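You operate a simulated robot arm through the tools that you are given. There is no shell and no other tool. Be economical: measure what you need, move in short steps, check, and stop when the job is done.

You are at the controls of a simulated robot arm. One attempt, no reset.

JOB
Put things in order on the ledge at the gravity table. At the end: the brown carton (marked "NUTS") from the ledge at the gravity table stands on top of the black belt roll; the silver dish stands where the clear jar (marked "MUSTARD") stood; the silver tin from the ledge at the gravity table stands where the brown carton stood; the clear jar from the ledge at the gravity table stands where the silver tin stood; whatever was shut is shut again. Leave all else as you found it, and nothing knocked over.
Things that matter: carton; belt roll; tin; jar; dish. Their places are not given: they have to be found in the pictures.

It is judged by the outcome, as a careful person would: the job done as asked, and still so three seconds after it is handed in. It fails if anything else is knocked over, pushed out of place, dropped, spilled or broken.

ROBOT AND FRAMES
A 7-joint arm with a two-finger parallel gripper, fixed in place. Base frame: the origin is at the foot of the arm, x ahead of it, y to its left, z up; the work surface is at about z = 0.78. Readings come in m, degrees, newtons and seconds.
With the tool pointing down near the work surface it reaches from about 0.3 to 0.7 m from the base axis. Its first joint turns from -66.0 to 66.0 degrees. Payload 1.57 kg.
Tool frame: the origin (TCP) lies between the finger pads and is the grasp point; the fingertips stand 0.03 m ahead of it; z points along the fingers, y is the line along which they close. The gripper opens to 0.11 m. The fingers are 0.024 m wide and 0.012 m thick; the gripper's body (0.048 by 0.112 m) begins 0.078 m behind the TCP.
Orientation is that of the tool frame in the base frame, as a unit quaternion [w, x, y, z]. With the fingers straight down and closing along the base's y, the tool's x points along the base's -x, its y along +y and its z along -z.

CONTROLS
- The arm moves only by the tool play_rows. Its argument "commands" is one flat list of numbers, 7 for each row, row after row: the closure in counts, from 0 (fully open) to 255 (shut), then the shift along the base's x, y, z in units of 400 mm (1.0 is 400 mm), then the turn, a rotation vector about the base's x, y, z in units of 120 degrees (1.0 is 120 degrees). In form: [hand, dx, dy, dz, rx, ry, rz, hand, dx, dy, dz, rx, ry, rz, ...]. A call has 1 to 10 rows; each row is the pose to reach, as a shift and turn from the pose commanded when the call began. A call with a number of a shift or a turn outside -1 to 1 is refused whole. Rows are played at 5 a second. More than 0.05 m and 8.6 degrees between two rows, or a gripper value outside its range, and nothing of the call is played. Where a pose cannot be reached the arm comes as near as it can. A force on the tool above 40 N (or 10 N above the force at the start of the call, whichever is more), or a blocked arm, ends the call early, and 0.2 s more pass. The fingers move at their own pace (about 0.108 m/s each) and stop on an object; they squeeze with about 41 N. The grip force told is the motor's: it shows also when the fingers shut on nothing. Time passes only in rows, and 0.2 s behind the last, so rows that repeat a pose let the fingers close. The reply holds the time, the measured pose of the TCP, the force on the tool along the base axes, the opening and the grip force, in the units named above and with some noise.
- Cameras (640 x 400 px; columns grow to the right, rows downward): "scene" is fixed at [0.1721, -0.4072, 1.3875]; the picture's right is [0.64, -0.77, 0.00], its down [-0.54, -0.46, -0.71] and it looks along [0.54, 0.45, -0.71] (base axes); focal length 319 px, centre (320, 200). "wrist" rides on the gripper at [-0.036, 0, -0.08] in the tool frame; the picture's right is [0.00, -1.00, 0.00], its down [0.97, 0.00, -0.24] and it looks along [0.24, 0.00, 0.97] (tool axes); focal length 218 px, centre (320, 200).
- camera(camera): a new picture of that camera. No time passes.
- locate(camera, pixels): for up to 12 pixels [column, row] of the newest picture of that camera ("zoom" is the newest enlarged one), the place [x, y, z] in the base frame of the surface seen there, good to about 0.002 m. No time passes.
- close_up(camera, box): a new picture of the part [left, top, right, bottom] of that camera's present view, enlarged. No time passes.
- job_done(): hands the job in; it is judged then, once.

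Work in short steps. Measure before you move; look again where a grasp or a placing could have gone wrong, and mend it. You have 80 turns and 54 pictures in all, those below and enlarged ones among them. Open the gripper and draw the arm clear of the work before you hand the job in, unless the task says otherwise; then end with one line.

The tools are called after "Call:" as a command line: name --argument value ..., lists and objects as JSON in quotes. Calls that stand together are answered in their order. play_rows: Moves the arm, as the interface text tells. Its arguments: {"type":"object","properties":{"commands":{"type":"array"}},"required":["commands"]} The other tools are called the same way: camera (camera) takes a picture; locate (camera, pixels) gives the place of the surface under pixels of a picture; close_up (camera, box) takes an enlarged picture of a part of a camera's view; job_done () hands the job in.

At the start:

```text
time: 0.0
eef_pos: [0.4112, 0.0091, 1.1237]
tcp_rot: [0.0, 0.0, 1.0, 0.0]
wrist_force: [0.5, 0.5, -0.4]
gripper_width: 0.1099
grip_force: 0.0
```

scene: 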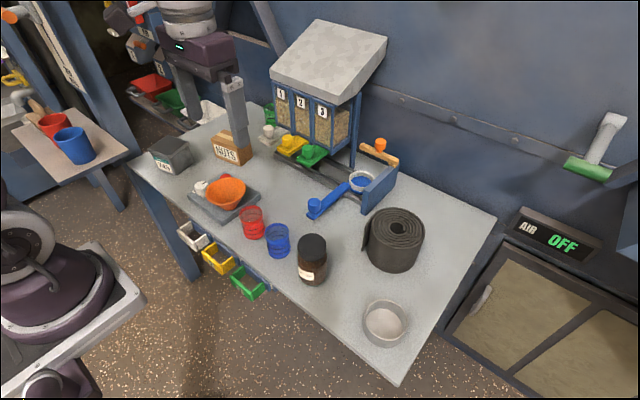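
wrist: 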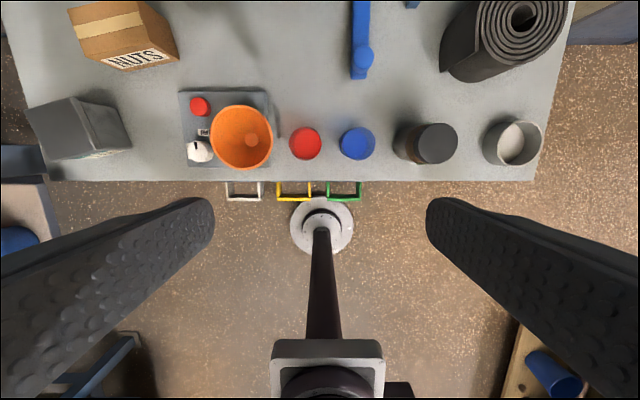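

The pictures show the carton near (232,148), tin (170,155), jar (312,258), roll (393,240), dish (385,323). I enlarge these to measure.

Call:
close_up --camera "scene" --box '[130, 70, 290, 220]'

Call:
close_up --camera "scene" --box '[270, 190, 450, 360]'

Call:
locate --camera "scene" --pixels '[[312, 243], [301, 277], [326, 248], [299, 250], [396, 222], [420, 240], [384, 324], [404, 316], [366, 312], [384, 347], [377, 302], [365, 235]]'

Call:
locate --camera "wrist" --pixels '[[437, 143], [515, 142], [522, 18], [440, 70], [500, 70], [105, 22], [68, 12], [150, 5], [100, 60], [70, 130], [30, 108], [75, 100]]'

```text
2.67 times, centred on (210, 145) of scene
```

zoom: 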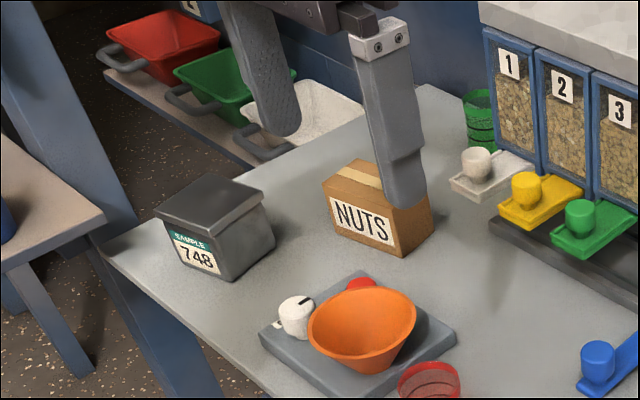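

```text
2.35 times, centred on (360, 275) of scene
```

zoom: 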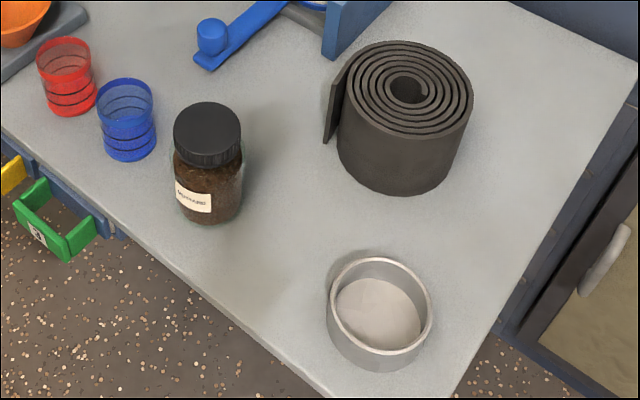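

```text
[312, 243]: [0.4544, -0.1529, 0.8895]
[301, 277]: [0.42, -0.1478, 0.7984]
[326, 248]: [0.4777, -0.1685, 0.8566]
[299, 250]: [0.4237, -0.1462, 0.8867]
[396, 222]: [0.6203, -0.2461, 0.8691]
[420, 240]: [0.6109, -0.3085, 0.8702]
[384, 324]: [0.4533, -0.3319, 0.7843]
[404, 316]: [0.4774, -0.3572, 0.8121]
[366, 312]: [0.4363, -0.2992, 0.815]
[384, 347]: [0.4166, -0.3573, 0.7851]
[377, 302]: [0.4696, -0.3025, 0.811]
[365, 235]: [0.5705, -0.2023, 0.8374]
```

```text
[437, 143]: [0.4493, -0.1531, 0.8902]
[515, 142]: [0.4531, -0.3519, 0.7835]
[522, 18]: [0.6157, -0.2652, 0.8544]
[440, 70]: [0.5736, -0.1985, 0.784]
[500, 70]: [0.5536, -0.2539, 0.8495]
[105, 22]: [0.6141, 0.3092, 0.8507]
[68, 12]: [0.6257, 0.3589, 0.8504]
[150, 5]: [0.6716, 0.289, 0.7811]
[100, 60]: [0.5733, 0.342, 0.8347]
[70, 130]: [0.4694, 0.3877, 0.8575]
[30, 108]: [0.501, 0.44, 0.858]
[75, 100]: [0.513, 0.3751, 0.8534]
```

Measure the jar lid, roll top and dish rim more finely in the newest zoom, and take a new zoom of the left side afterwards.

Call:
locate --camera "zoom" --pixels '[[177, 130], [238, 132], [208, 105], [206, 152], [348, 92], [470, 98], [408, 43], [410, 134], [330, 302], [430, 310], [378, 260], [388, 351]]'

Call:
close_up --camera "wrist" --box '[0, 0, 280, 175]'

```text
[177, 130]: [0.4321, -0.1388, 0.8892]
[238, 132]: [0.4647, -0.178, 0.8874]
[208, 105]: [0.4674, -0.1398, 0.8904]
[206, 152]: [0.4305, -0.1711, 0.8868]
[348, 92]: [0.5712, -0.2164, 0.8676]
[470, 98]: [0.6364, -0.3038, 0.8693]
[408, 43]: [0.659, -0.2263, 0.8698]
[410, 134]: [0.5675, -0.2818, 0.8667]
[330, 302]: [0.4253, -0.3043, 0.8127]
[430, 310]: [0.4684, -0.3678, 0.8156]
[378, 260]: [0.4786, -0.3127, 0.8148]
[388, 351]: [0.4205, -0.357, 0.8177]
```

```text
2.29 times, centred on (140, 88) of wrist
```

zoom: 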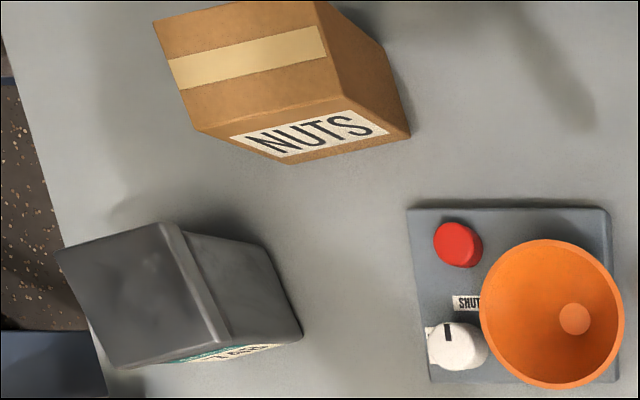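

Now measure corners of carton top and tin lid in this wrist zoom.

Call:
locate --camera "zoom" --pixels '[[158, 26], [200, 130], [330, 92], [315, 5], [408, 132], [285, 162], [62, 252], [115, 362], [222, 340], [160, 226], [298, 336], [268, 250]]'

```text
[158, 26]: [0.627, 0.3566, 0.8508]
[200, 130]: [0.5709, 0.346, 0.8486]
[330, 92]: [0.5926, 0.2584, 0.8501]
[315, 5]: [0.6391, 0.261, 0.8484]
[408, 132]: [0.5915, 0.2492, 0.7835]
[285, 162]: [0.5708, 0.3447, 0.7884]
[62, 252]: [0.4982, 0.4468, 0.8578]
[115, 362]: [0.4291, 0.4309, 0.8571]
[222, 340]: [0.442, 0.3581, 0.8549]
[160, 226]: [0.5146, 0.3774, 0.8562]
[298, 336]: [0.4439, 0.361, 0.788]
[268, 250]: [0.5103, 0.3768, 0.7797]
```

Carton top ≈ 0.09×0.06 centred ≈(0.611,0.309), tin lid 0.075 square centred ≈(0.471,0.404), both turned about 14°. Now I check the obstacles around: dispenser trays (268,135), (290,145), posts, scale, blue gate.

Call:
locate --camera "scene" --pixels '[[268, 129], [262, 139], [291, 143], [276, 95], [270, 78], [330, 95], [314, 207], [375, 195], [395, 165], [380, 145], [252, 213], [278, 232]]'

Call:
close_up --camera "scene" --box '[200, 60, 440, 210]'

```text
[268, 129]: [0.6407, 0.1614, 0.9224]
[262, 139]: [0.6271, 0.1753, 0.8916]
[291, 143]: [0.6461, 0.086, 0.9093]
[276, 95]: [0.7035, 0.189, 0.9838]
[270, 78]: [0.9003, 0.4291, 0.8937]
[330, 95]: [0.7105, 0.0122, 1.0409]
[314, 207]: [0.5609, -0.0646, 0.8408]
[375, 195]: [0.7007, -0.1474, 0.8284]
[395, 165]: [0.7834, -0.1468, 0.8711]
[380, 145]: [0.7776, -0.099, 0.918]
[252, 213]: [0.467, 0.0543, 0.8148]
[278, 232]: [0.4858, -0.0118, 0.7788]
```

```text
2.67 times, centred on (320, 135) of scene
```

zoom: 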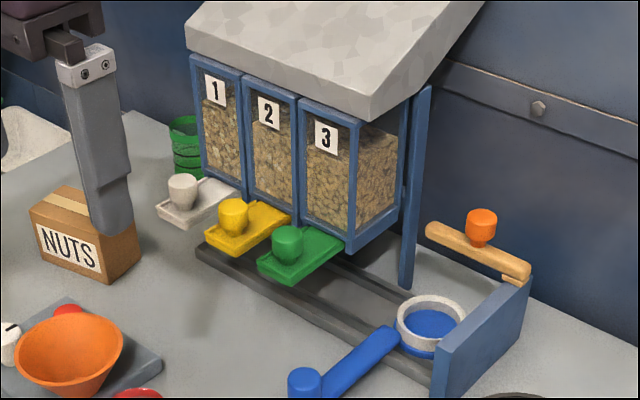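

White tray tip is near (0.63,0.17,0.9), so a grasp across the carton's short side (yaw −76°) is clear. I swing toward the carton while turning.

Call:
play_rows --commands '[0, 0.025, 0.0833, -0.011, 0, 0, -0.0704, 0, 0.05, 0.1667, -0.022, 0, 0, -0.1407, 0, 0.075, 0.25, -0.033, 0, 0, -0.2111, 0, 0.1, 0.3333, -0.044, 0, 0, -0.2815, 0, 0.125, 0.4167, -0.055, 0, 0, -0.3519, 0, 0.15, 0.5, -0.066, 0, 0, -0.4222, 0, 0.175, 0.5833, -0.077, 0, 0, -0.4926, 0, 0.2, 0.6667, -0.088, 0, 0, -0.563, 0, 0.225, 0.75, -0.1, 0, 0, -0.6333, 0, 0.225, 0.75, -0.1, 0, 0, -0.6333]'

Call:
camera --camera "wrist"

```text
time: 2.2
eef_pos: [0.5021, 0.3106, 1.0837]
tcp_rot: [0.0, 0.616, 0.788, 0.0]
wrist_force: [0.5, 0.2, -0.5]
gripper_width: 0.1102
grip_force: 0.1
```

```text
47 pictures are left
```

wrist: 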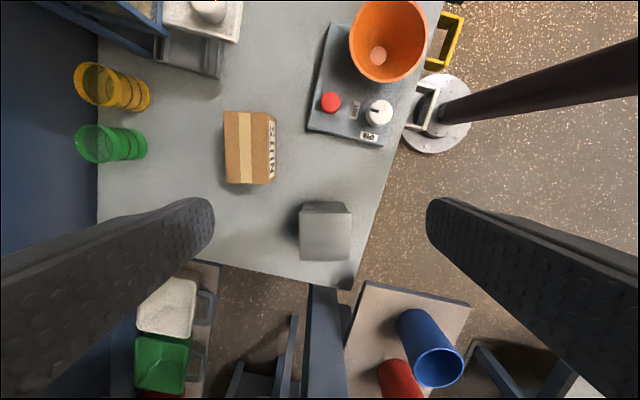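

The carton and tin show aligned with the gripper here; locate their top corners: carton (225,112)-(269,183), tin (300,212)-(350,260).

Call:
locate --camera "wrist" --pixels '[[226, 113], [265, 115], [267, 181], [229, 182], [246, 148], [301, 212], [348, 214], [347, 259], [301, 259], [325, 236], [274, 150], [325, 204]]'

Call:
close_up --camera "wrist" --box '[200, 90, 380, 280]'

```text
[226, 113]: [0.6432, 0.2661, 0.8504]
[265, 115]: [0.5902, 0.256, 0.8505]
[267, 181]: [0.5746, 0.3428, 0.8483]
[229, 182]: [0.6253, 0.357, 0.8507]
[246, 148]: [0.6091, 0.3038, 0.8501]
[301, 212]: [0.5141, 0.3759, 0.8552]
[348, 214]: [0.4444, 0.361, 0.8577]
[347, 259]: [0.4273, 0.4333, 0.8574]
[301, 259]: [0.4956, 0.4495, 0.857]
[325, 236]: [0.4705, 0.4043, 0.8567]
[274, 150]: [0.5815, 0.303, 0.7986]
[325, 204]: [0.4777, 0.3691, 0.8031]
```

```text
2.11 times, centred on (290, 185) of wrist
```

zoom: 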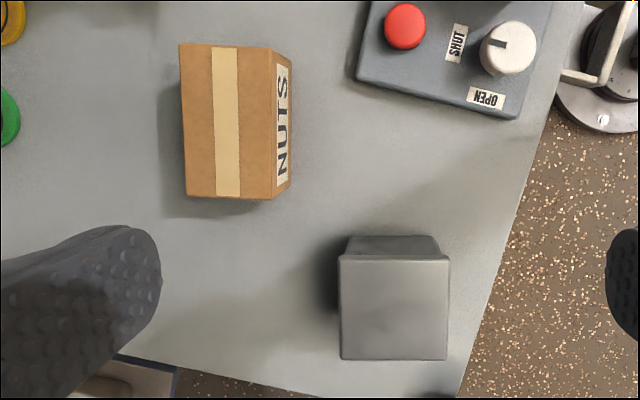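

Carton centre ≈(0.6085,0.3055), top 0.850. Move over it and down to z≈0.92, then check.

Call:
play_rows --commands '[0, 0.09, -0.003, 0, 0, 0, -0.004, 0, 0.18, -0.006, 0, 0, 0, -0.008, 0, 0.2675, -0.01, 0, 0, 0, -0.008, 0, 0.2675, -0.01, -0.1, 0, 0, -0.008, 0, 0.2675, -0.01, -0.2, 0, 0, -0.008, 0, 0.2675, -0.01, -0.3, 0, 0, -0.008, 0, 0.2675, -0.01, -0.409, 0, 0, -0.008, 0, 0.2675, -0.01, -0.409, 0, 0, -0.008]'

Call:
camera --camera "wrist"

Call:
camera --camera "scene"

```text
time: 4.0
eef_pos: [0.6084, 0.3067, 0.9195]
tcp_rot: [0.0, 0.623, 0.782, 0.0]
wrist_force: [0.3, 0.6, 0.4]
gripper_width: 0.1101
grip_force: 0.1
out of reach, approached as far as the arm can: row 2, 3, 4, 5
```

```text
45 pictures are left
```

wrist: 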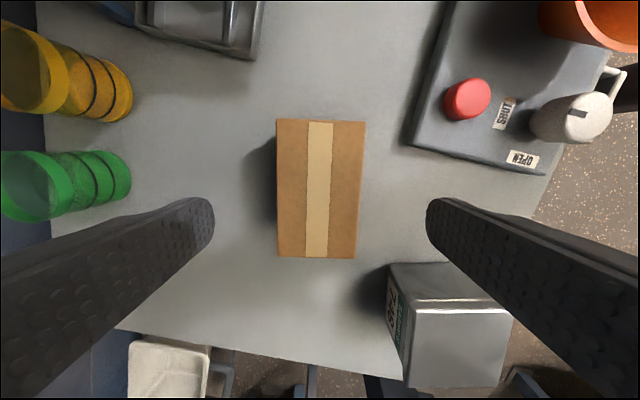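

```text
44 pictures are left
```

scene: 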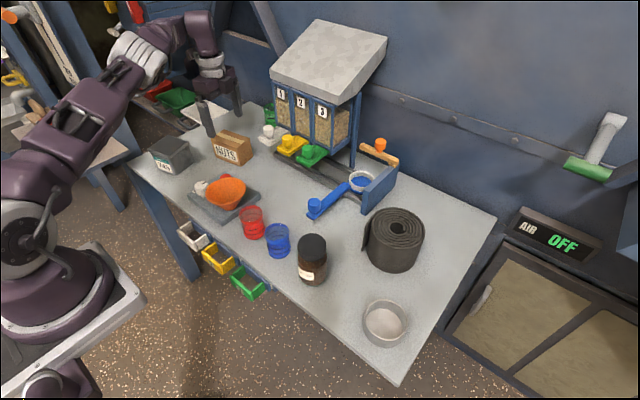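

The carton is centred between the fingers (col 320, row 188). Go down to z≈0.825 and close.

Call:
play_rows --commands '[0, 0, 0, -0.08, 0, 0, 0, 0, 0, 0, -0.16, 0, 0, 0, 0, 0, 0, -0.236, 0, 0, 0, 0, 0, 0, -0.236, 0, 0, 0, 255, 0, 0, -0.236, 0, 0, 0, 255, 0, 0, -0.236, 0, 0, 0, 255, 0, 0, -0.236, 0, 0, 0, 255, 0, 0, -0.236, 0, 0, 0]'

```text
time: 5.8
eef_pos: [0.6057, 0.3083, 0.825]
tcp_rot: [0.0, 0.623, 0.782, 0.0]
wrist_force: [-0.7, -1.0, 0.0]
gripper_width: 0.06
grip_force: 41.6
```

Gripped at 0.060 m width. Lift and draw back from the dispenser.

Call:
play_rows --commands '[255, 0, 0, 0.05, 0, 0, 0, 255, 0, 0, 0.15, 0, 0, 0, 255, 0, 0, 0.25, 0, 0, 0, 255, 0, 0, 0.35, 0, 0, 0, 255, -0.08, -0.05, 0.38, 0, 0, 0, 255, -0.16, -0.1, 0.41, 0, 0, 0, 255, -0.24, -0.15, 0.43, 0, 0, 0, 255, -0.32, -0.2, 0.44, 0, 0, 0, 255, -0.4, -0.26, 0.44, 0, 0, 0, 255, -0.4, -0.26, 0.44, 0, 0, 0]'

Call:
camera --camera "wrist"

```text
time: 8.0
eef_pos: [0.4496, 0.2013, 1.0024]
tcp_rot: [-0.001, 0.622, 0.783, -0.001]
wrist_force: [0.4, -0.9, -6.1]
gripper_width: 0.0597
grip_force: 41.1
```

```text
43 pictures are left
```

wrist: 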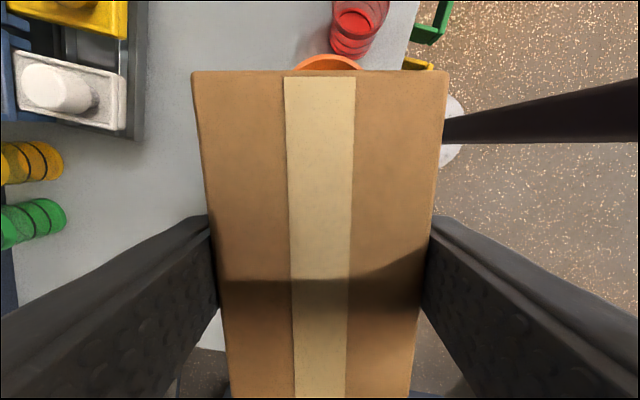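

Held level. Swing across to the roll side at z≈1.0.

Call:
play_rows --commands '[255, 0, -0.1, 0, 0, 0, 0, 255, 0, -0.2, 0, 0, 0, 0, 255, 0, -0.3, 0, 0, 0, 0, 255, 0, -0.4, 0, 0, 0, 0, 255, 0, -0.5, 0, 0, 0, 0, 255, 0, -0.6, 0, 0, 0, 0, 255, 0, -0.7, 0, 0, 0, 0, 255, 0, -0.8, 0, 0, 0, 0, 255, 0, -0.9, 0, 0, 0, 0, 255, 0, -1.0, 0, 0, 0, 0]'

Call:
camera --camera "scene"

```text
time: 10.2
eef_pos: [0.4484, -0.1989, 1.0024]
tcp_rot: [0.0, 0.622, 0.783, 0.0]
wrist_force: [-0.8, -0.4, -6.4]
gripper_width: 0.06
grip_force: 41.1
```

```text
42 pictures are left
```

scene: 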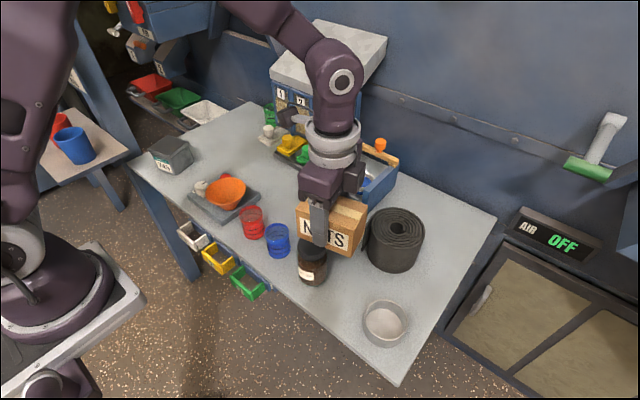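

Now extend over the roll centre ≈(0.608,−0.257), descending to z≈0.945 (carton bottom ≈0.90, roll top 0.869).

Call:
play_rows --commands '[255, 0.08, -0.029, 0, 0, 0, 0, 255, 0.16, -0.058, 0, 0, 0, 0, 255, 0.24, -0.087, 0, 0, 0, 0, 255, 0.32, -0.116, 0, 0, 0, 0, 255, 0.4, -0.145, 0, 0, 0, 0, 255, 0.4, -0.145, -0.05, 0, 0, 0, 255, 0.4, -0.145, -0.1, 0, 0, 0, 255, 0.4, -0.145, -0.142, 0, 0, 0, 255, 0.4, -0.145, -0.142, 0, 0, 0]'

Call:
close_up --camera "scene" --box '[310, 150, 480, 300]'

```text
time: 12.2
eef_pos: [0.6096, -0.2558, 0.9435]
tcp_rot: [0.0, 0.622, 0.783, -0.001]
wrist_force: [-0.1, -0.8, -6.1]
gripper_width: 0.0601
grip_force: 41.3
```

```text
2.67 times, centred on (395, 225) of scene
```

zoom: 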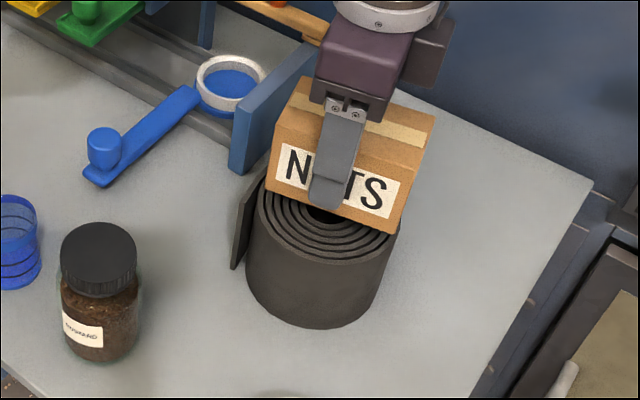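

Carton sits over the roll. Lower slowly, watching force, to z≈0.915.

Call:
play_rows --commands '[255, 0, 0, -0.03, 0, 0, 0, 255, 0, 0, -0.055, 0, 0, 0, 255, 0, 0, -0.066, 0, 0, 0, 255, 0, 0, -0.071, 0, 0, 0, 255, 0, 0, -0.075, 0, 0, 0, 255, 0, 0, -0.075, 0, 0, 0]'

Call:
close_up --camera "scene" --box '[310, 150, 480, 300]'

```text
time: 13.6
eef_pos: [0.6074, -0.2576, 0.9156]
tcp_rot: [0.0, 0.623, 0.782, 0.0]
wrist_force: [-0.5, 0.5, -6.5]
gripper_width: 0.0597
grip_force: 41.2
```

```text
2.67 times, centred on (395, 225) of scene
```

zoom: 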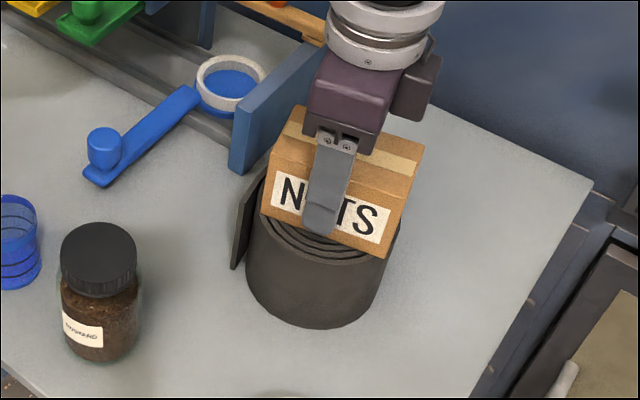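

No contact yet (−6.5 N is the carton's weight). Continue in ~1 mm steps.

Call:
play_rows --commands '[255, 0, 0, -0.003, 0, 0, 0, 255, 0, 0, -0.006, 0, 0, 0, 255, 0, 0, -0.009, 0, 0, 0, 255, 0, 0, -0.009, 0, 0, 0]'

```text
time: 14.6
eef_pos: [0.6096, -0.2566, 0.9137]
tcp_rot: [0.003, 0.622, 0.783, 0.0]
wrist_force: [-2.5, 1.9, 34.8]
gripper_width: 0.06
grip_force: 40.7
```

Contact at z≈0.9137. Relieve the pressure slightly and open.

Call:
play_rows --commands '[255, 0, 0, 0.004, 0, 0, 0, 255, 0, 0, 0.005, 0, 0, 0, 120, 0, 0, 0.005, 0, 0, 0, 60, 0, 0, 0.005, 0, 0, 0, 0, 0, 0, 0.005, 0, 0, 0, 0, 0, 0, 0.005, 0, 0, 0]'

Call:
close_up --camera "scene" --box '[310, 150, 480, 300]'

```text
time: 16.0
eef_pos: [0.609, -0.2567, 0.9148]
tcp_rot: [0.0, 0.623, 0.782, -0.001]
wrist_force: [0.1, 0.1, 0.2]
gripper_width: 0.11
grip_force: 0.0
```

```text
2.67 times, centred on (395, 225) of scene
```

zoom: 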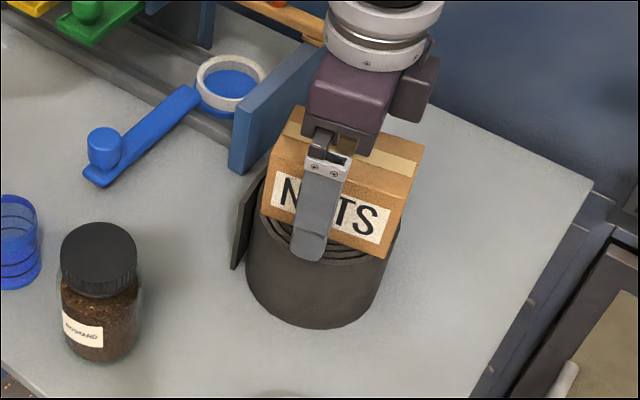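

Released and standing. Rise, draw back, start swing.

Call:
play_rows --commands '[0, 0, 0, 0.05, 0, 0, 0, 0, 0, 0, 0.15, 0, 0, 0, 0, 0, 0, 0.24, 0, 0, 0, 0, -0.1, 0.03, 0.26, 0, 0, 0, 0, -0.2, 0.07, 0.3, 0, 0, 0, 0, -0.3, 0.11, 0.32, 0, 0, 0, 0, -0.4, 0.145, 0.32, 0, 0, 0, 0, -0.4, 0.255, 0.32, 0, 0, 0, 0, -0.4, 0.365, 0.32, 0, 0, 0, 0, -0.4, 0.475, 0.32, 0, 0, 0]'

Call:
close_up --camera "scene" --box '[270, 150, 470, 360]'

```text
time: 18.2
eef_pos: [0.4472, -0.0675, 1.043]
tcp_rot: [0.0, 0.622, 0.783, 0.0]
wrist_force: [-0.8, -0.2, 0.0]
gripper_width: 0.11
grip_force: 0.1
```

```text
1.90 times, centred on (370, 255) of scene
```

zoom: 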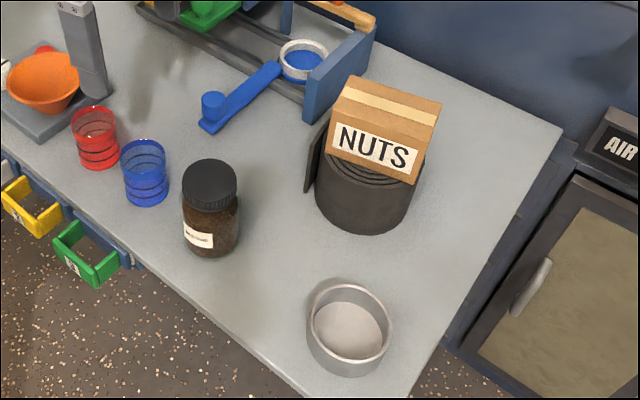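

Carton stands on the roll. Swing to the tin side.

Call:
play_rows --commands '[0, 0, 0.1, 0, 0, 0, 0, 0, 0, 0.22, 0, 0, 0, 0, 0, 0, 0.34, 0, 0, 0, 0, 0, 0, 0.46, 0, 0, 0, 0, 0, 0, 0.58, 0, 0, 0, 0, 0, 0, 0.7, 0, 0, 0, 0, 0, 0, 0.82, 0, 0, 0, 0, 0, 0.02, 0.92, 0, 0, 0, 0, 0, 0.04, 1.0, 0, 0, 0, 0, 0, 0.04, 1.0, 0, 0, 0, 0]'

Call:
camera --camera "wrist"

```text
time: 20.4
eef_pos: [0.465, 0.3347, 1.0424]
tcp_rot: [0.0, 0.623, 0.782, -0.001]
wrist_force: [-0.3, 0.4, -0.1]
gripper_width: 0.1097
grip_force: 0.0
```

```text
37 pictures are left
```

wrist: 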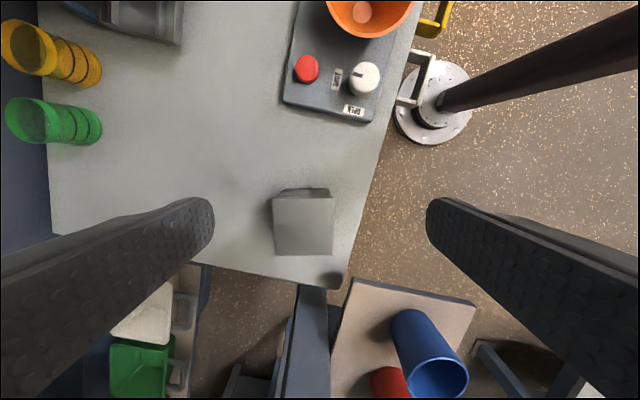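

Tin near (303,224); move above its centre (0.470,0.405) and down to z≈0.93.

Call:
play_rows --commands '[0, 0.007, 0.09, 0, 0, 0, 0, 0, 0.015, 0.1785, 0, 0, 0, 0, 0, 0.015, 0.1785, -0.1, 0, 0, 0, 0, 0.015, 0.1785, -0.2, 0, 0, 0, 0, 0.015, 0.1785, -0.28, 0, 0, 0, 0, 0.015, 0.1785, -0.28, 0, 0, 0]'

Call:
camera --camera "wrist"

```text
time: 21.8
eef_pos: [0.4687, 0.4048, 0.9283]
tcp_rot: [0.0, 0.622, 0.783, -0.001]
wrist_force: [-0.4, -0.7, 0.0]
gripper_width: 0.1099
grip_force: 0.1
```

```text
36 pictures are left
```

wrist: 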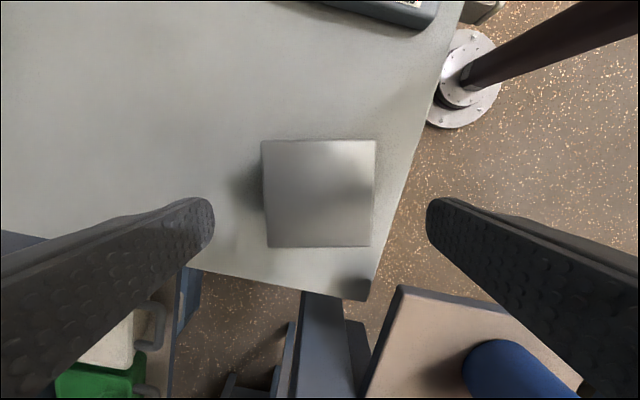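

Centred (319,193). Descend to z≈0.822 and close.

Call:
play_rows --commands '[0, 0, 0, -0.1, 0, 0, 0, 0, 0, 0, -0.2, 0, 0, 0, 0, 0, 0, -0.27, 0, 0, 0, 0, 0, 0, -0.27, 0, 0, 0, 255, 0, 0, -0.27, 0, 0, 0, 255, 0, 0, -0.27, 0, 0, 0, 255, 0, 0, -0.27, 0, 0, 0, 255, 0, 0, -0.27, 0, 0, 0]'

Call:
close_up --camera "scene" --box '[110, 80, 270, 220]'

```text
time: 23.6
eef_pos: [0.4688, 0.4057, 0.8209]
tcp_rot: [0.0, 0.622, 0.783, 0.0]
wrist_force: [-0.3, -0.4, 0.8]
gripper_width: 0.0778
grip_force: 41.0
```

```text
2.86 times, centred on (190, 150) of scene
```

zoom: 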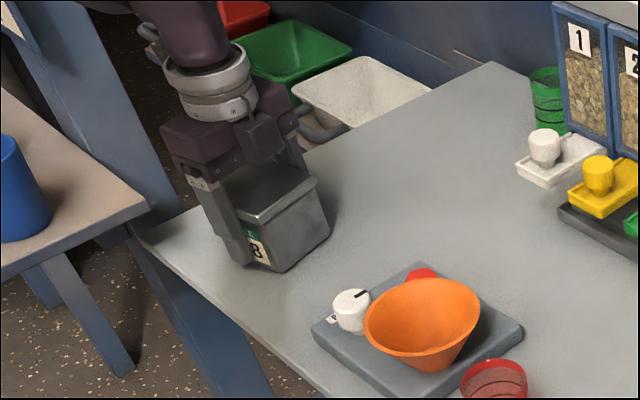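

Gripped at 0.078. Lift a little and check that the whole tin comes.

Call:
play_rows --commands '[255, 0, 0, 0.03, 0, 0, 0, 255, 0, 0, 0.08, 0, 0, 0, 255, 0, 0, 0.12, 0, 0, 0, 255, 0, 0, 0.12, 0, 0, 0]'

Call:
close_up --camera "scene" --box '[110, 80, 270, 220]'

```text
time: 24.6
eef_pos: [0.4687, 0.4061, 0.8704]
tcp_rot: [0.001, 0.623, 0.782, 0.0]
wrist_force: [0.6, 0.1, -2.5]
gripper_width: 0.0781
grip_force: 40.7
```

```text
2.86 times, centred on (190, 150) of scene
```

zoom: 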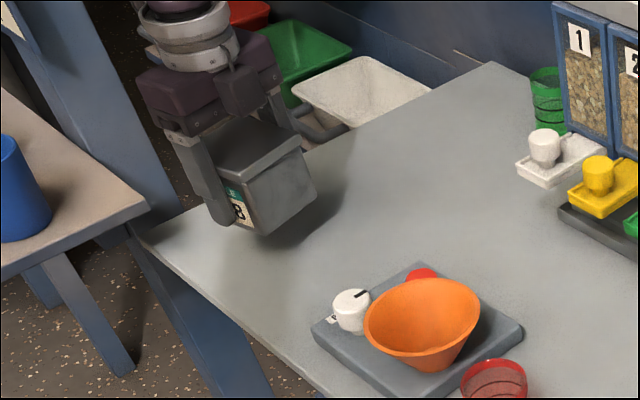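

Whole tin lifted. Carry it to the carton's old place (0.6085,0.3055) and lower to ~2 mm above the table.

Call:
play_rows --commands '[255, 0.07, -0.05, 0, 0, 0, 0, 255, 0.14, -0.1, 0, 0, 0, 0, 255, 0.21, -0.15, 0, 0, 0, 0, 255, 0.28, -0.2, 0, 0, 0, 0, 255, 0.345, -0.2485, 0, 0, 0, 0, 255, 0.345, -0.2485, -0.05, 0, 0, 0, 255, 0.345, -0.2485, -0.09, 0, 0, 0, 255, 0.345, -0.2485, -0.115, 0, 0, 0, 255, 0.345, -0.2485, -0.115, 0, 0, 0]'

```text
time: 26.6
eef_pos: [0.6076, 0.3064, 0.8235]
tcp_rot: [0.0, 0.621, 0.783, -0.001]
wrist_force: [0.0, 0.7, -2.3]
gripper_width: 0.0778
grip_force: 41.5
```

Still hanging free (−2.3 N). Lower the last ~2 mm in small steps.

Call:
play_rows --commands '[255, 0, 0, -0.002, 0, 0, 0, 255, 0, 0, -0.004, 0, 0, 0, 255, 0, 0, -0.005, 0, 0, 0, 255, 0, 0, -0.005, 0, 0, 0]'

```text
time: 27.6
eef_pos: [0.6072, 0.3053, 0.822]
tcp_rot: [-0.001, 0.623, 0.783, 0.001]
wrist_force: [0.3, -0.2, -4.0]
gripper_width: 0.0778
grip_force: 41.0
```

Back at grasp height; half a millimetre more, then open and rise.

Call:
play_rows --commands '[255, 0, 0, -0.002, 0, 0, 0, 120, 0, 0, -0.001, 0, 0, 0, 50, 0, 0, 0, 0, 0, 0, 0, 0, 0, 0, 0, 0, 0, 0, 0, 0, 0, 0, 0, 0, 0, 0, 0, 0.1, 0, 0, 0, 0, 0, 0, 0.22, 0, 0, 0, 0, 0, 0, 0.34, 0, 0, 0, 0, -0.08, -0.05, 0.4, 0, 0, 0, 0, -0.16, -0.1, 0.45, 0, 0, 0]'

Call:
close_up --camera "scene" --box '[130, 70, 290, 220]'

```text
time: 29.8
eef_pos: [0.6062, 0.3054, 0.9581]
tcp_rot: [0.0, 0.623, 0.782, 0.0]
wrist_force: [-0.5, 0.1, -0.1]
gripper_width: 0.1101
grip_force: 0.1
out of reach, approached as far as the arm can: row 9, 10
```

```text
2.67 times, centred on (210, 145) of scene
```

zoom: 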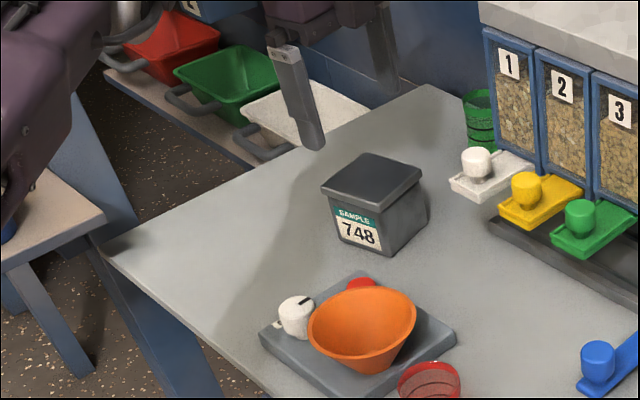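

Tin stands in the carton's place. The arm stopped short on the retreat; hold one row to see where it settles.

Call:
play_rows --commands '[0, 0, 0, 0, 0, 0, 0]'

```text
time: 30.2
eef_pos: [0.6052, 0.3056, 0.9585]
tcp_rot: [0.0, 0.623, 0.783, 0.0]
wrist_force: [-0.5, 0.8, 0.7]
gripper_width: 0.1099
grip_force: 0.1
```

Retreat at constant height while turning the wrist back toward neutral.

Call:
play_rows --commands '[0, -0.06, -0.04, 0, 0, 0, 0.06, 0, -0.12, -0.08, 0, 0, 0, 0.12, 0, -0.18, -0.12, 0, 0, 0, 0.18, 0, -0.24, -0.16, 0.03, 0, 0, 0.24, 0, -0.3, -0.22, 0.06, 0, 0, 0.3, 0, -0.36, -0.3, 0.1, 0, 0, 0.36, 0, -0.4, -0.4, 0.14, 0, 0, 0.42, 0, -0.4, -0.5, 0.18, 0, 0, 0.48, 0, -0.4, -0.6, 0.2, 0, 0, 0.54, 0, -0.4, -0.7, 0.2, 0, 0, 0.6]'

```text
time: 32.4
eef_pos: [0.4468, 0.0231, 1.0363]
tcp_rot: [0.0, 0.043, 0.999, 0.0]
wrist_force: [0.0, 1.3, -0.4]
gripper_width: 0.1099
grip_force: 0.2
```

Near-neutral now. Move over the jar at (0.448,−0.158), z≈1.0.

Call:
play_rows --commands '[0, 0, -0.12, 0, 0, 0, 0.02, 0, 0, -0.24, 0, 0, 0, 0.04, 0, 0, -0.36, 0, 0, 0, 0.04, 0, 0, -0.456, 0, 0, 0, 0.04, 0, 0, -0.456, -0.1, 0, 0, 0.04, 0, 0, -0.456, -0.1, 0, 0, 0.04]'

Call:
camera --camera "wrist"

```text
time: 33.8
eef_pos: [0.448, -0.1605, 0.9925]
tcp_rot: [0.0, 0.002, 1.0, 0.0]
wrist_force: [-0.2, 0.0, -0.1]
gripper_width: 0.1102
grip_force: 0.1
```

```text
32 pictures are left
```

wrist: 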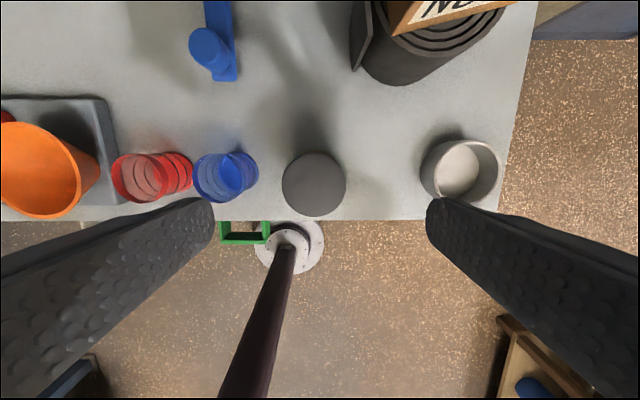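

Locate jar lid edges, dish rim edges, blue cup rim.

Call:
locate --camera "wrist" --pixels '[[284, 184], [344, 184], [314, 154], [314, 214], [314, 184], [423, 168], [497, 165], [461, 142], [463, 170], [257, 172], [196, 178], [450, 202]]'

```text
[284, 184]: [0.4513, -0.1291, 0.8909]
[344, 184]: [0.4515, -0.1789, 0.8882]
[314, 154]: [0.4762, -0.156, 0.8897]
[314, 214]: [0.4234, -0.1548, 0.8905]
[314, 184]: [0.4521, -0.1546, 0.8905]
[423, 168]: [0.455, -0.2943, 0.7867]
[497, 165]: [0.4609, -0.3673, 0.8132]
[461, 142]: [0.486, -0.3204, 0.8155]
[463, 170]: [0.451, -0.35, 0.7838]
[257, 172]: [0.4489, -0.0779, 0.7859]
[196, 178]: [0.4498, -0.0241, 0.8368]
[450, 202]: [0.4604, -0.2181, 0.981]
```

Jar centre ≈(0.450,−0.155); blue cup edge is at y≈−0.078, so I narrow the fingers to ~0.085 and descend to z≈0.83, then close.

Call:
play_rows --commands '[58, 0.006, 0.0075, 0, 0, 0, 0, 58, 0.006, 0.0075, -0.05, 0, 0, 0, 58, 0.006, 0.0075, -0.15, 0, 0, 0, 58, 0.006, 0.0075, -0.25, 0, 0, 0, 58, 0.006, 0.0075, -0.35, 0, 0, 0, 58, 0.006, 0.0075, -0.42, 0, 0, 0, 58, 0.006, 0.0075, -0.42, 0, 0, 0, 255, 0.006, 0.0075, -0.42, 0, 0, 0, 255, 0.006, 0.0075, -0.42, 0, 0, 0, 255, 0.006, 0.0075, -0.42, 0, 0, 0]'

Call:
close_up --camera "scene" --box '[210, 180, 410, 330]'

```text
time: 36.0
eef_pos: [0.4512, -0.156, 0.8282]
tcp_rot: [0.0, 0.002, 1.0, 0.0]
wrist_force: [-0.8, -0.1, -0.2]
gripper_width: 0.0653
grip_force: 41.5
```

```text
2.67 times, centred on (310, 255) of scene
```

zoom: 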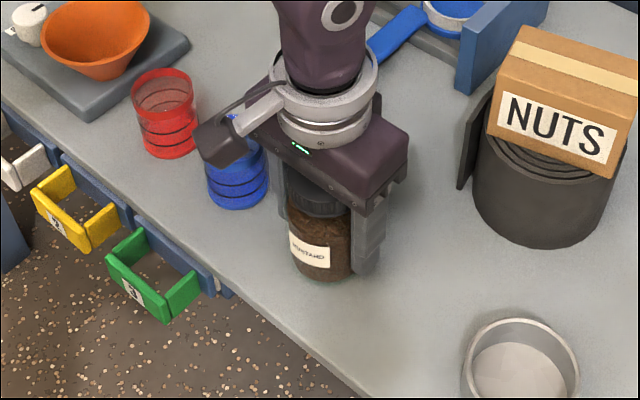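

Jar gripped (0.065). Lift to z≈1.0 and start swinging left.

Call:
play_rows --commands '[255, 0, 0, 0.04, 0, 0, 0, 255, 0, 0, 0.14, 0, 0, 0, 255, 0, 0, 0.26, 0, 0, 0, 255, 0, 0, 0.38, 0, 0, 0, 255, 0, 0.08, 0.44, 0, 0, 0, 255, 0, 0.2, 0.44, 0, 0, 0, 255, 0, 0.32, 0.44, 0, 0, 0, 255, 0, 0.44, 0.44, 0, 0, 0, 255, 0, 0.56, 0.44, 0, 0, 0, 255, 0, 0.68, 0.44, 0, 0, 0]'

Call:
camera --camera "wrist"

```text
time: 38.2
eef_pos: [0.4521, 0.1169, 1.0021]
tcp_rot: [0.0, 0.002, 1.0, 0.001]
wrist_force: [-0.3, 0.1, -2.7]
gripper_width: 0.0651
grip_force: 40.9
```

```text
30 pictures are left
```

wrist: 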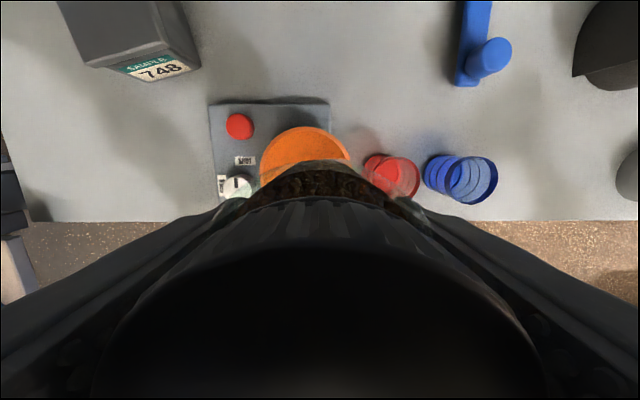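

Swing on to the tin's old place (0.470,0.405) and begin lowering.

Call:
play_rows --commands '[255, 0.01, 0.12, 0, 0, 0, 0, 255, 0.02, 0.24, 0, 0, 0, 0, 255, 0.03, 0.36, 0, 0, 0, 0, 255, 0.04, 0.48, 0, 0, 0, 0, 255, 0.05, 0.6, 0, 0, 0, 0, 255, 0.051, 0.72, 0, 0, 0, 0, 255, 0.051, 0.72, -0.1, 0, 0, 0, 255, 0.051, 0.72, -0.2, 0, 0, 0, 255, 0.051, 0.72, -0.3, 0, 0, 0, 255, 0.051, 0.72, -0.39, 0, 0, 0]'

Call:
close_up --camera "scene" --box '[110, 80, 270, 220]'

```text
time: 40.4
eef_pos: [0.4726, 0.405, 0.8485]
tcp_rot: [0.001, 0.001, 1.0, 0.0]
wrist_force: [-0.3, -0.3, -3.5]
gripper_width: 0.065
grip_force: 40.8
```

```text
2.86 times, centred on (190, 150) of scene
```

zoom: 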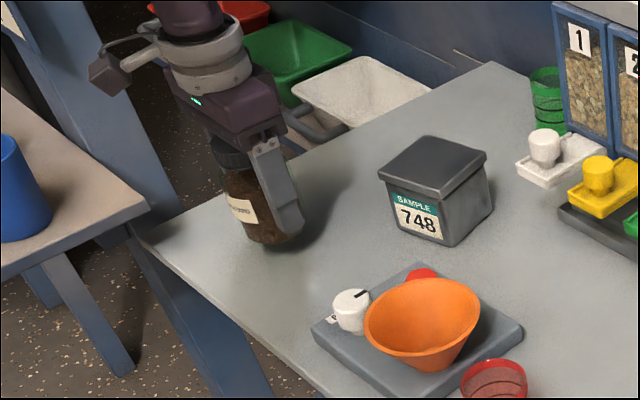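

Lower 20 mm to the grasp height and check force.

Call:
play_rows --commands '[255, 0, 0, -0.025, 0, 0, 0, 255, 0, 0, -0.042, 0, 0, 0, 255, 0, 0, -0.047, 0, 0, 0, 255, 0, 0, -0.05, 0, 0, 0, 255, 0, 0, -0.051, 0, 0, 0, 255, 0, 0, -0.051, 0, 0, 0]'

```text
time: 41.8
eef_pos: [0.4713, 0.4042, 0.8288]
tcp_rot: [0.0, 0.002, 1.0, 0.0]
wrist_force: [-1.5, -0.2, 3.8]
gripper_width: 0.0654
grip_force: 41.0
```

Contact felt (+3.8 N). Open and rise straight up.

Call:
play_rows --commands '[150, 0, 0, 0, 0, 0, 0, 80, 0, 0, 0, 0, 0, 0, 20, 0, 0, 0, 0, 0, 0, 20, 0, 0, 0, 0, 0, 0, 20, 0, 0, 0.08, 0, 0, 0, 20, 0, 0, 0.2, 0, 0, 0, 0, 0, 0, 0.32, 0, 0, 0, 0, 0, 0, 0.42, 0, 0, 0, 0, 0, -0.1, 0.44, 0, 0, 0, 0, 0, -0.2, 0.44, 0, 0, 0]'

Call:
close_up --camera "scene" --box '[110, 80, 270, 220]'

```text
time: 44.0
eef_pos: [0.47, 0.3245, 1.0033]
tcp_rot: [0.0, 0.001, 1.0, 0.0]
wrist_force: [0.6, 0.2, 0.6]
gripper_width: 0.1102
grip_force: 0.0
```

```text
2.86 times, centred on (190, 150) of scene
```

zoom: 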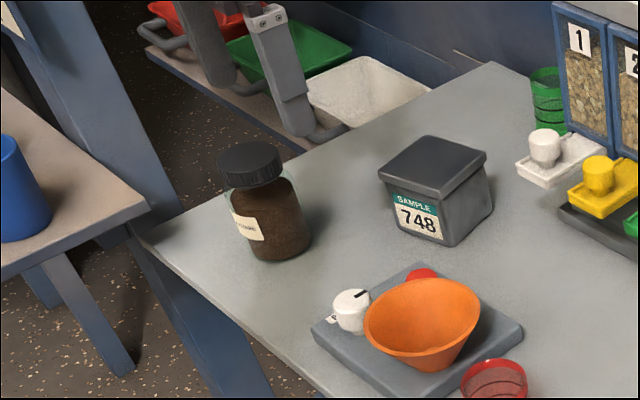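

Jar stands upright in the tin's place (lean is perspective, same as the tin's edges). Verify lid position and swing back toward the dish.

Call:
locate --camera "zoom" --pixels '[[250, 160], [222, 160], [280, 160], [430, 165]]'

Call:
play_rows --commands '[0, 0, -0.1, 0.02, 0, 0, 0, 0, 0, -0.2, 0.04, 0, 0, 0, 0, 0, -0.3, 0.04, 0, 0, 0, 0, 0, -0.4, 0.04, 0, 0, 0, 0, 0, -0.5, 0.04, 0, 0, 0, 0, 0, -0.6, 0.04, 0, 0, 0, 0, 0, -0.7, 0.04, 0, 0, 0, 0, 0, -0.8, 0.04, 0, 0, 0, 0, 0, -0.9, 0.04, 0, 0, 0, 0, 0, -1.0, 0.04, 0, 0, 0]'

```text
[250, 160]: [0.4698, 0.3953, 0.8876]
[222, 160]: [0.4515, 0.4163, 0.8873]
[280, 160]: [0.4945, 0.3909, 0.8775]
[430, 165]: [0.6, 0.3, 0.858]
```

```text
time: 46.2
eef_pos: [0.4711, -0.0755, 1.0175]
tcp_rot: [0.0, 0.001, 1.0, 0.0]
wrist_force: [-0.1, -0.6, 0.2]
gripper_width: 0.1101
grip_force: 0.1
```

Move above the dish and look.

Call:
play_rows --commands '[0, -0.01, -0.12, 0, 0, 0, 0, 0, -0.02, -0.24, 0, 0, 0, 0, 0, -0.03, -0.36, 0, 0, 0, 0, 0, -0.04, -0.48, 0, 0, 0, 0, 0, -0.05, -0.6, 0, 0, 0, 0, 0, -0.05, -0.65, -0.08, 0, 0, 0, 0, -0.05, -0.65, -0.18, 0, 0, 0, 0, -0.05, -0.65, -0.18, 0, 0, 0]'

Call:
camera --camera "wrist"

```text
time: 48.0
eef_pos: [0.4511, -0.3371, 0.9466]
tcp_rot: [0.0, 0.001, 1.0, -0.001]
wrist_force: [0.4, 0.5, -0.8]
gripper_width: 0.1097
grip_force: 0.0
```

```text
27 pictures are left
```

wrist: 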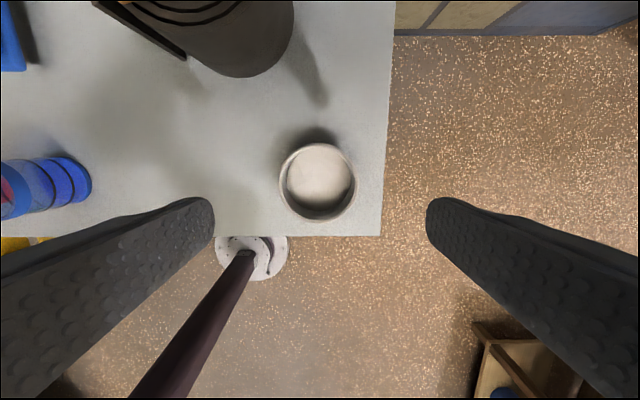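

Dish rim spans cols 279–356, rows 144–220; locate the rim to centre the grasp.

Call:
locate --camera "wrist" --pixels '[[282, 182], [354, 182], [318, 146], [318, 217], [318, 180]]'

```text
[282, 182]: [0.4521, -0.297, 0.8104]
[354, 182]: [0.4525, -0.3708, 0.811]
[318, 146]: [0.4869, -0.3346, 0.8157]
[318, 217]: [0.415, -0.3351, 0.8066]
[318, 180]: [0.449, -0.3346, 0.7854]
```

Centre ≈(0.451,−0.334). Descend to z≈0.817 (fingertips ≈6 mm above table) and close.

Call:
play_rows --commands '[0, 0.0025, 0.004, -0.08, 0, 0, 0, 0, 0.0025, 0.004, -0.18, 0, 0, 0, 0, 0.0025, 0.004, -0.27, 0, 0, 0, 0, 0.0025, 0.004, -0.331, 0, 0, 0, 0, 0.0025, 0.004, -0.331, 0, 0, 0, 255, 0.0025, 0.004, -0.331, 0, 0, 0, 255, 0.0025, 0.004, -0.331, 0, 0, 0, 255, 0.0025, 0.004, -0.331, 0, 0, 0]'

Call:
close_up --camera "scene" --box '[290, 220, 480, 370]'

```text
time: 49.8
eef_pos: [0.4511, -0.3343, 0.8154]
tcp_rot: [0.0, 0.001, 1.0, 0.001]
wrist_force: [0.2, 0.2, 0.3]
gripper_width: 0.0784
grip_force: 41.5
```

```text
2.67 times, centred on (385, 295) of scene
```

zoom: 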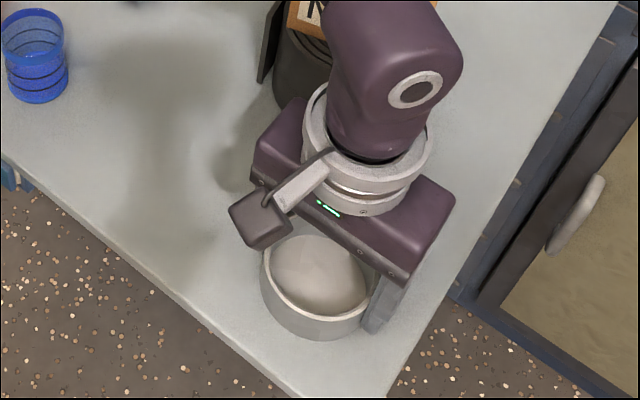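

Gripped (0.078). Lift 6 cm, move to the jar's old place (0.450,−0.155), lower to 2 mm above.

Call:
play_rows --commands '[255, 0, 0, 0.05, 0, 0, 0, 255, 0, 0, 0.15, 0, 0, 0, 255, 0, 0.1, 0.15, 0, 0, 0, 255, 0, 0.2, 0.15, 0, 0, 0, 255, 0, 0.3, 0.15, 0, 0, 0, 255, -0.002, 0.4, 0.15, 0, 0, 0, 255, -0.002, 0.4475, 0.15, 0, 0, 0, 255, -0.002, 0.4475, 0.08, 0, 0, 0, 255, -0.002, 0.4475, 0.02, 0, 0, 0, 255, -0.002, 0.4475, 0.005, 0, 0, 0]'

Call:
close_up --camera "scene" --box '[210, 180, 410, 330]'

```text
time: 52.0
eef_pos: [0.4523, -0.1533, 0.8165]
tcp_rot: [0.0, 0.002, 1.0, 0.0]
wrist_force: [0.9, -0.2, -1.3]
gripper_width: 0.0786
grip_force: 41.3
```

```text
2.67 times, centred on (310, 255) of scene
```

zoom: 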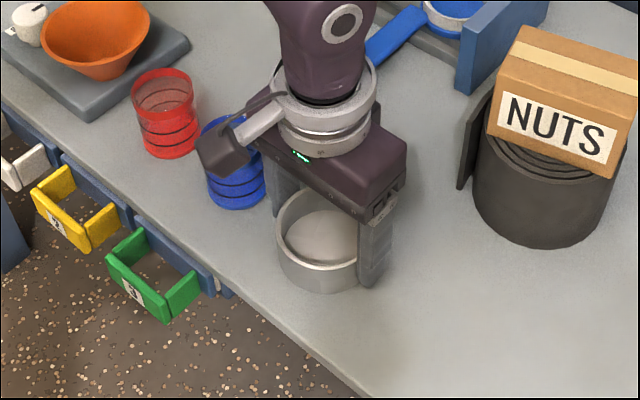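

Lower the last 2 mm, open only to ~0.094 (blue cup nearby), then rise.

Call:
play_rows --commands '[255, 0, 0, -0.003, 0, 0, 0, 255, 0, 0, -0.006, 0, 0, 0, 255, 0, 0, -0.006, 0, 0, 0, 60, 0, 0, -0.005, 0, 0, 0, 38, 0, 0, -0.005, 0, 0, 0, 38, 0, 0, -0.005, 0, 0, 0, 38, 0, 0, 0.05, 0, 0, 0, 38, 0, 0, 0.15, 0, 0, 0, 38, 0, 0, 0.27, 0, 0, 0, 38, 0, 0, 0.39, 0, 0, 0]'

```text
time: 54.2
eef_pos: [0.4545, -0.1529, 0.9736]
tcp_rot: [0.0, 0.001, 1.0, -0.001]
wrist_force: [0.0, 0.0, 0.0]
gripper_width: 0.0935
grip_force: 0.1
```

Now rise and draw back toward the start pose, then look at everything.

Call:
play_rows --commands '[0, 0, 0, 0.1, 0, 0, 0, 0, 0, 0.05, 0.2, 0, 0, 0, 0, -0.04, 0.15, 0.3, 0, 0, 0, 0, -0.08, 0.25, 0.37, 0, 0, 0, 0, -0.1, 0.35, 0.37, 0, 0, 0, 0, -0.1, 0.4, 0.37, 0, 0, 0, 0, -0.1, 0.4, 0.37, 0, 0, 0]'

Call:
camera --camera "scene"

Call:
camera --camera "wrist"

```text
refused: row 3 steps farther than a row can; nothing moved
```

```text
24 pictures are left
```

scene: 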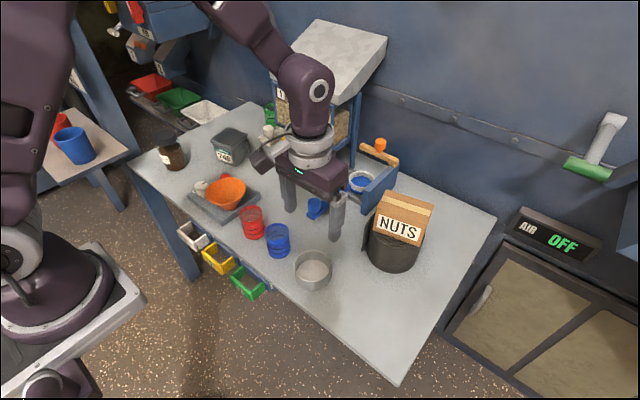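

```text
23 pictures are left
```

wrist: 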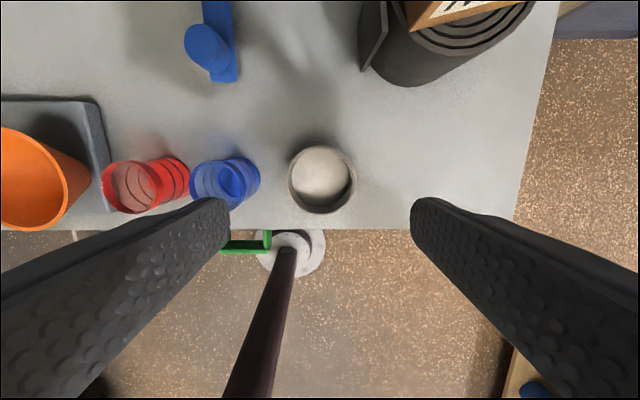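

The row step was too large; the dish stands in the jar's place. I retreat with smaller steps.

Call:
play_rows --commands '[38, 0, 0, 0.1, 0, 0, 0, 38, 0, 0.04, 0.19, 0, 0, 0, 0, -0.03, 0.11, 0.26, 0, 0, 0, 0, -0.06, 0.19, 0.33, 0, 0, 0, 0, -0.1, 0.28, 0.37, 0, 0, 0, 0, -0.1, 0.38, 0.37, 0, 0, 0, 0, -0.1, 0.4, 0.37, 0, 0, 0]'

Call:
camera --camera "scene"

Call:
camera --camera "wrist"

```text
time: 55.8
eef_pos: [0.411, 0.0075, 1.1206]
tcp_rot: [0.0, 0.001, 1.0, 0.0]
wrist_force: [0.4, 0.4, -0.2]
gripper_width: 0.1098
grip_force: 0.0
```

```text
22 pictures are left
```

scene: 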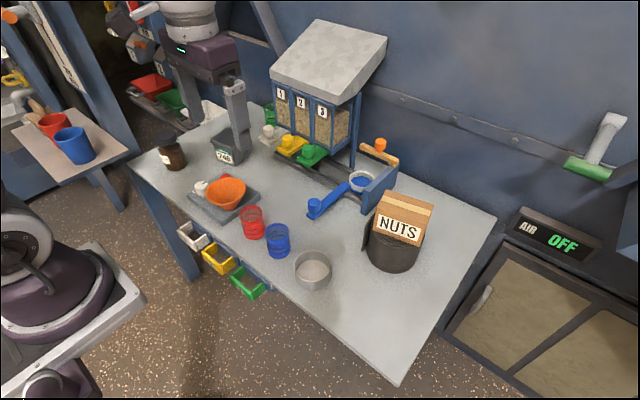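

```text
21 pictures are left
```

wrist: 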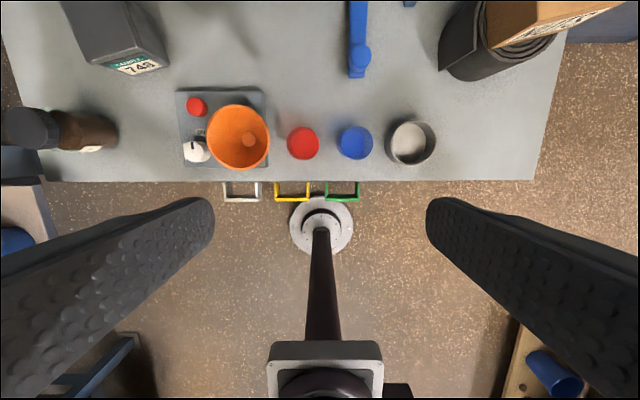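

All objects stand in their places, nothing else has moved, and the arm is clear with the gripper open. Handing in.

Call:
job_done

```text
The job is handed in.
```

The job is done and handed in: the carton stands on the belt roll, the tin where the carton was, the jar where the tin was, and the dish where the jar was. Nothing else was moved.
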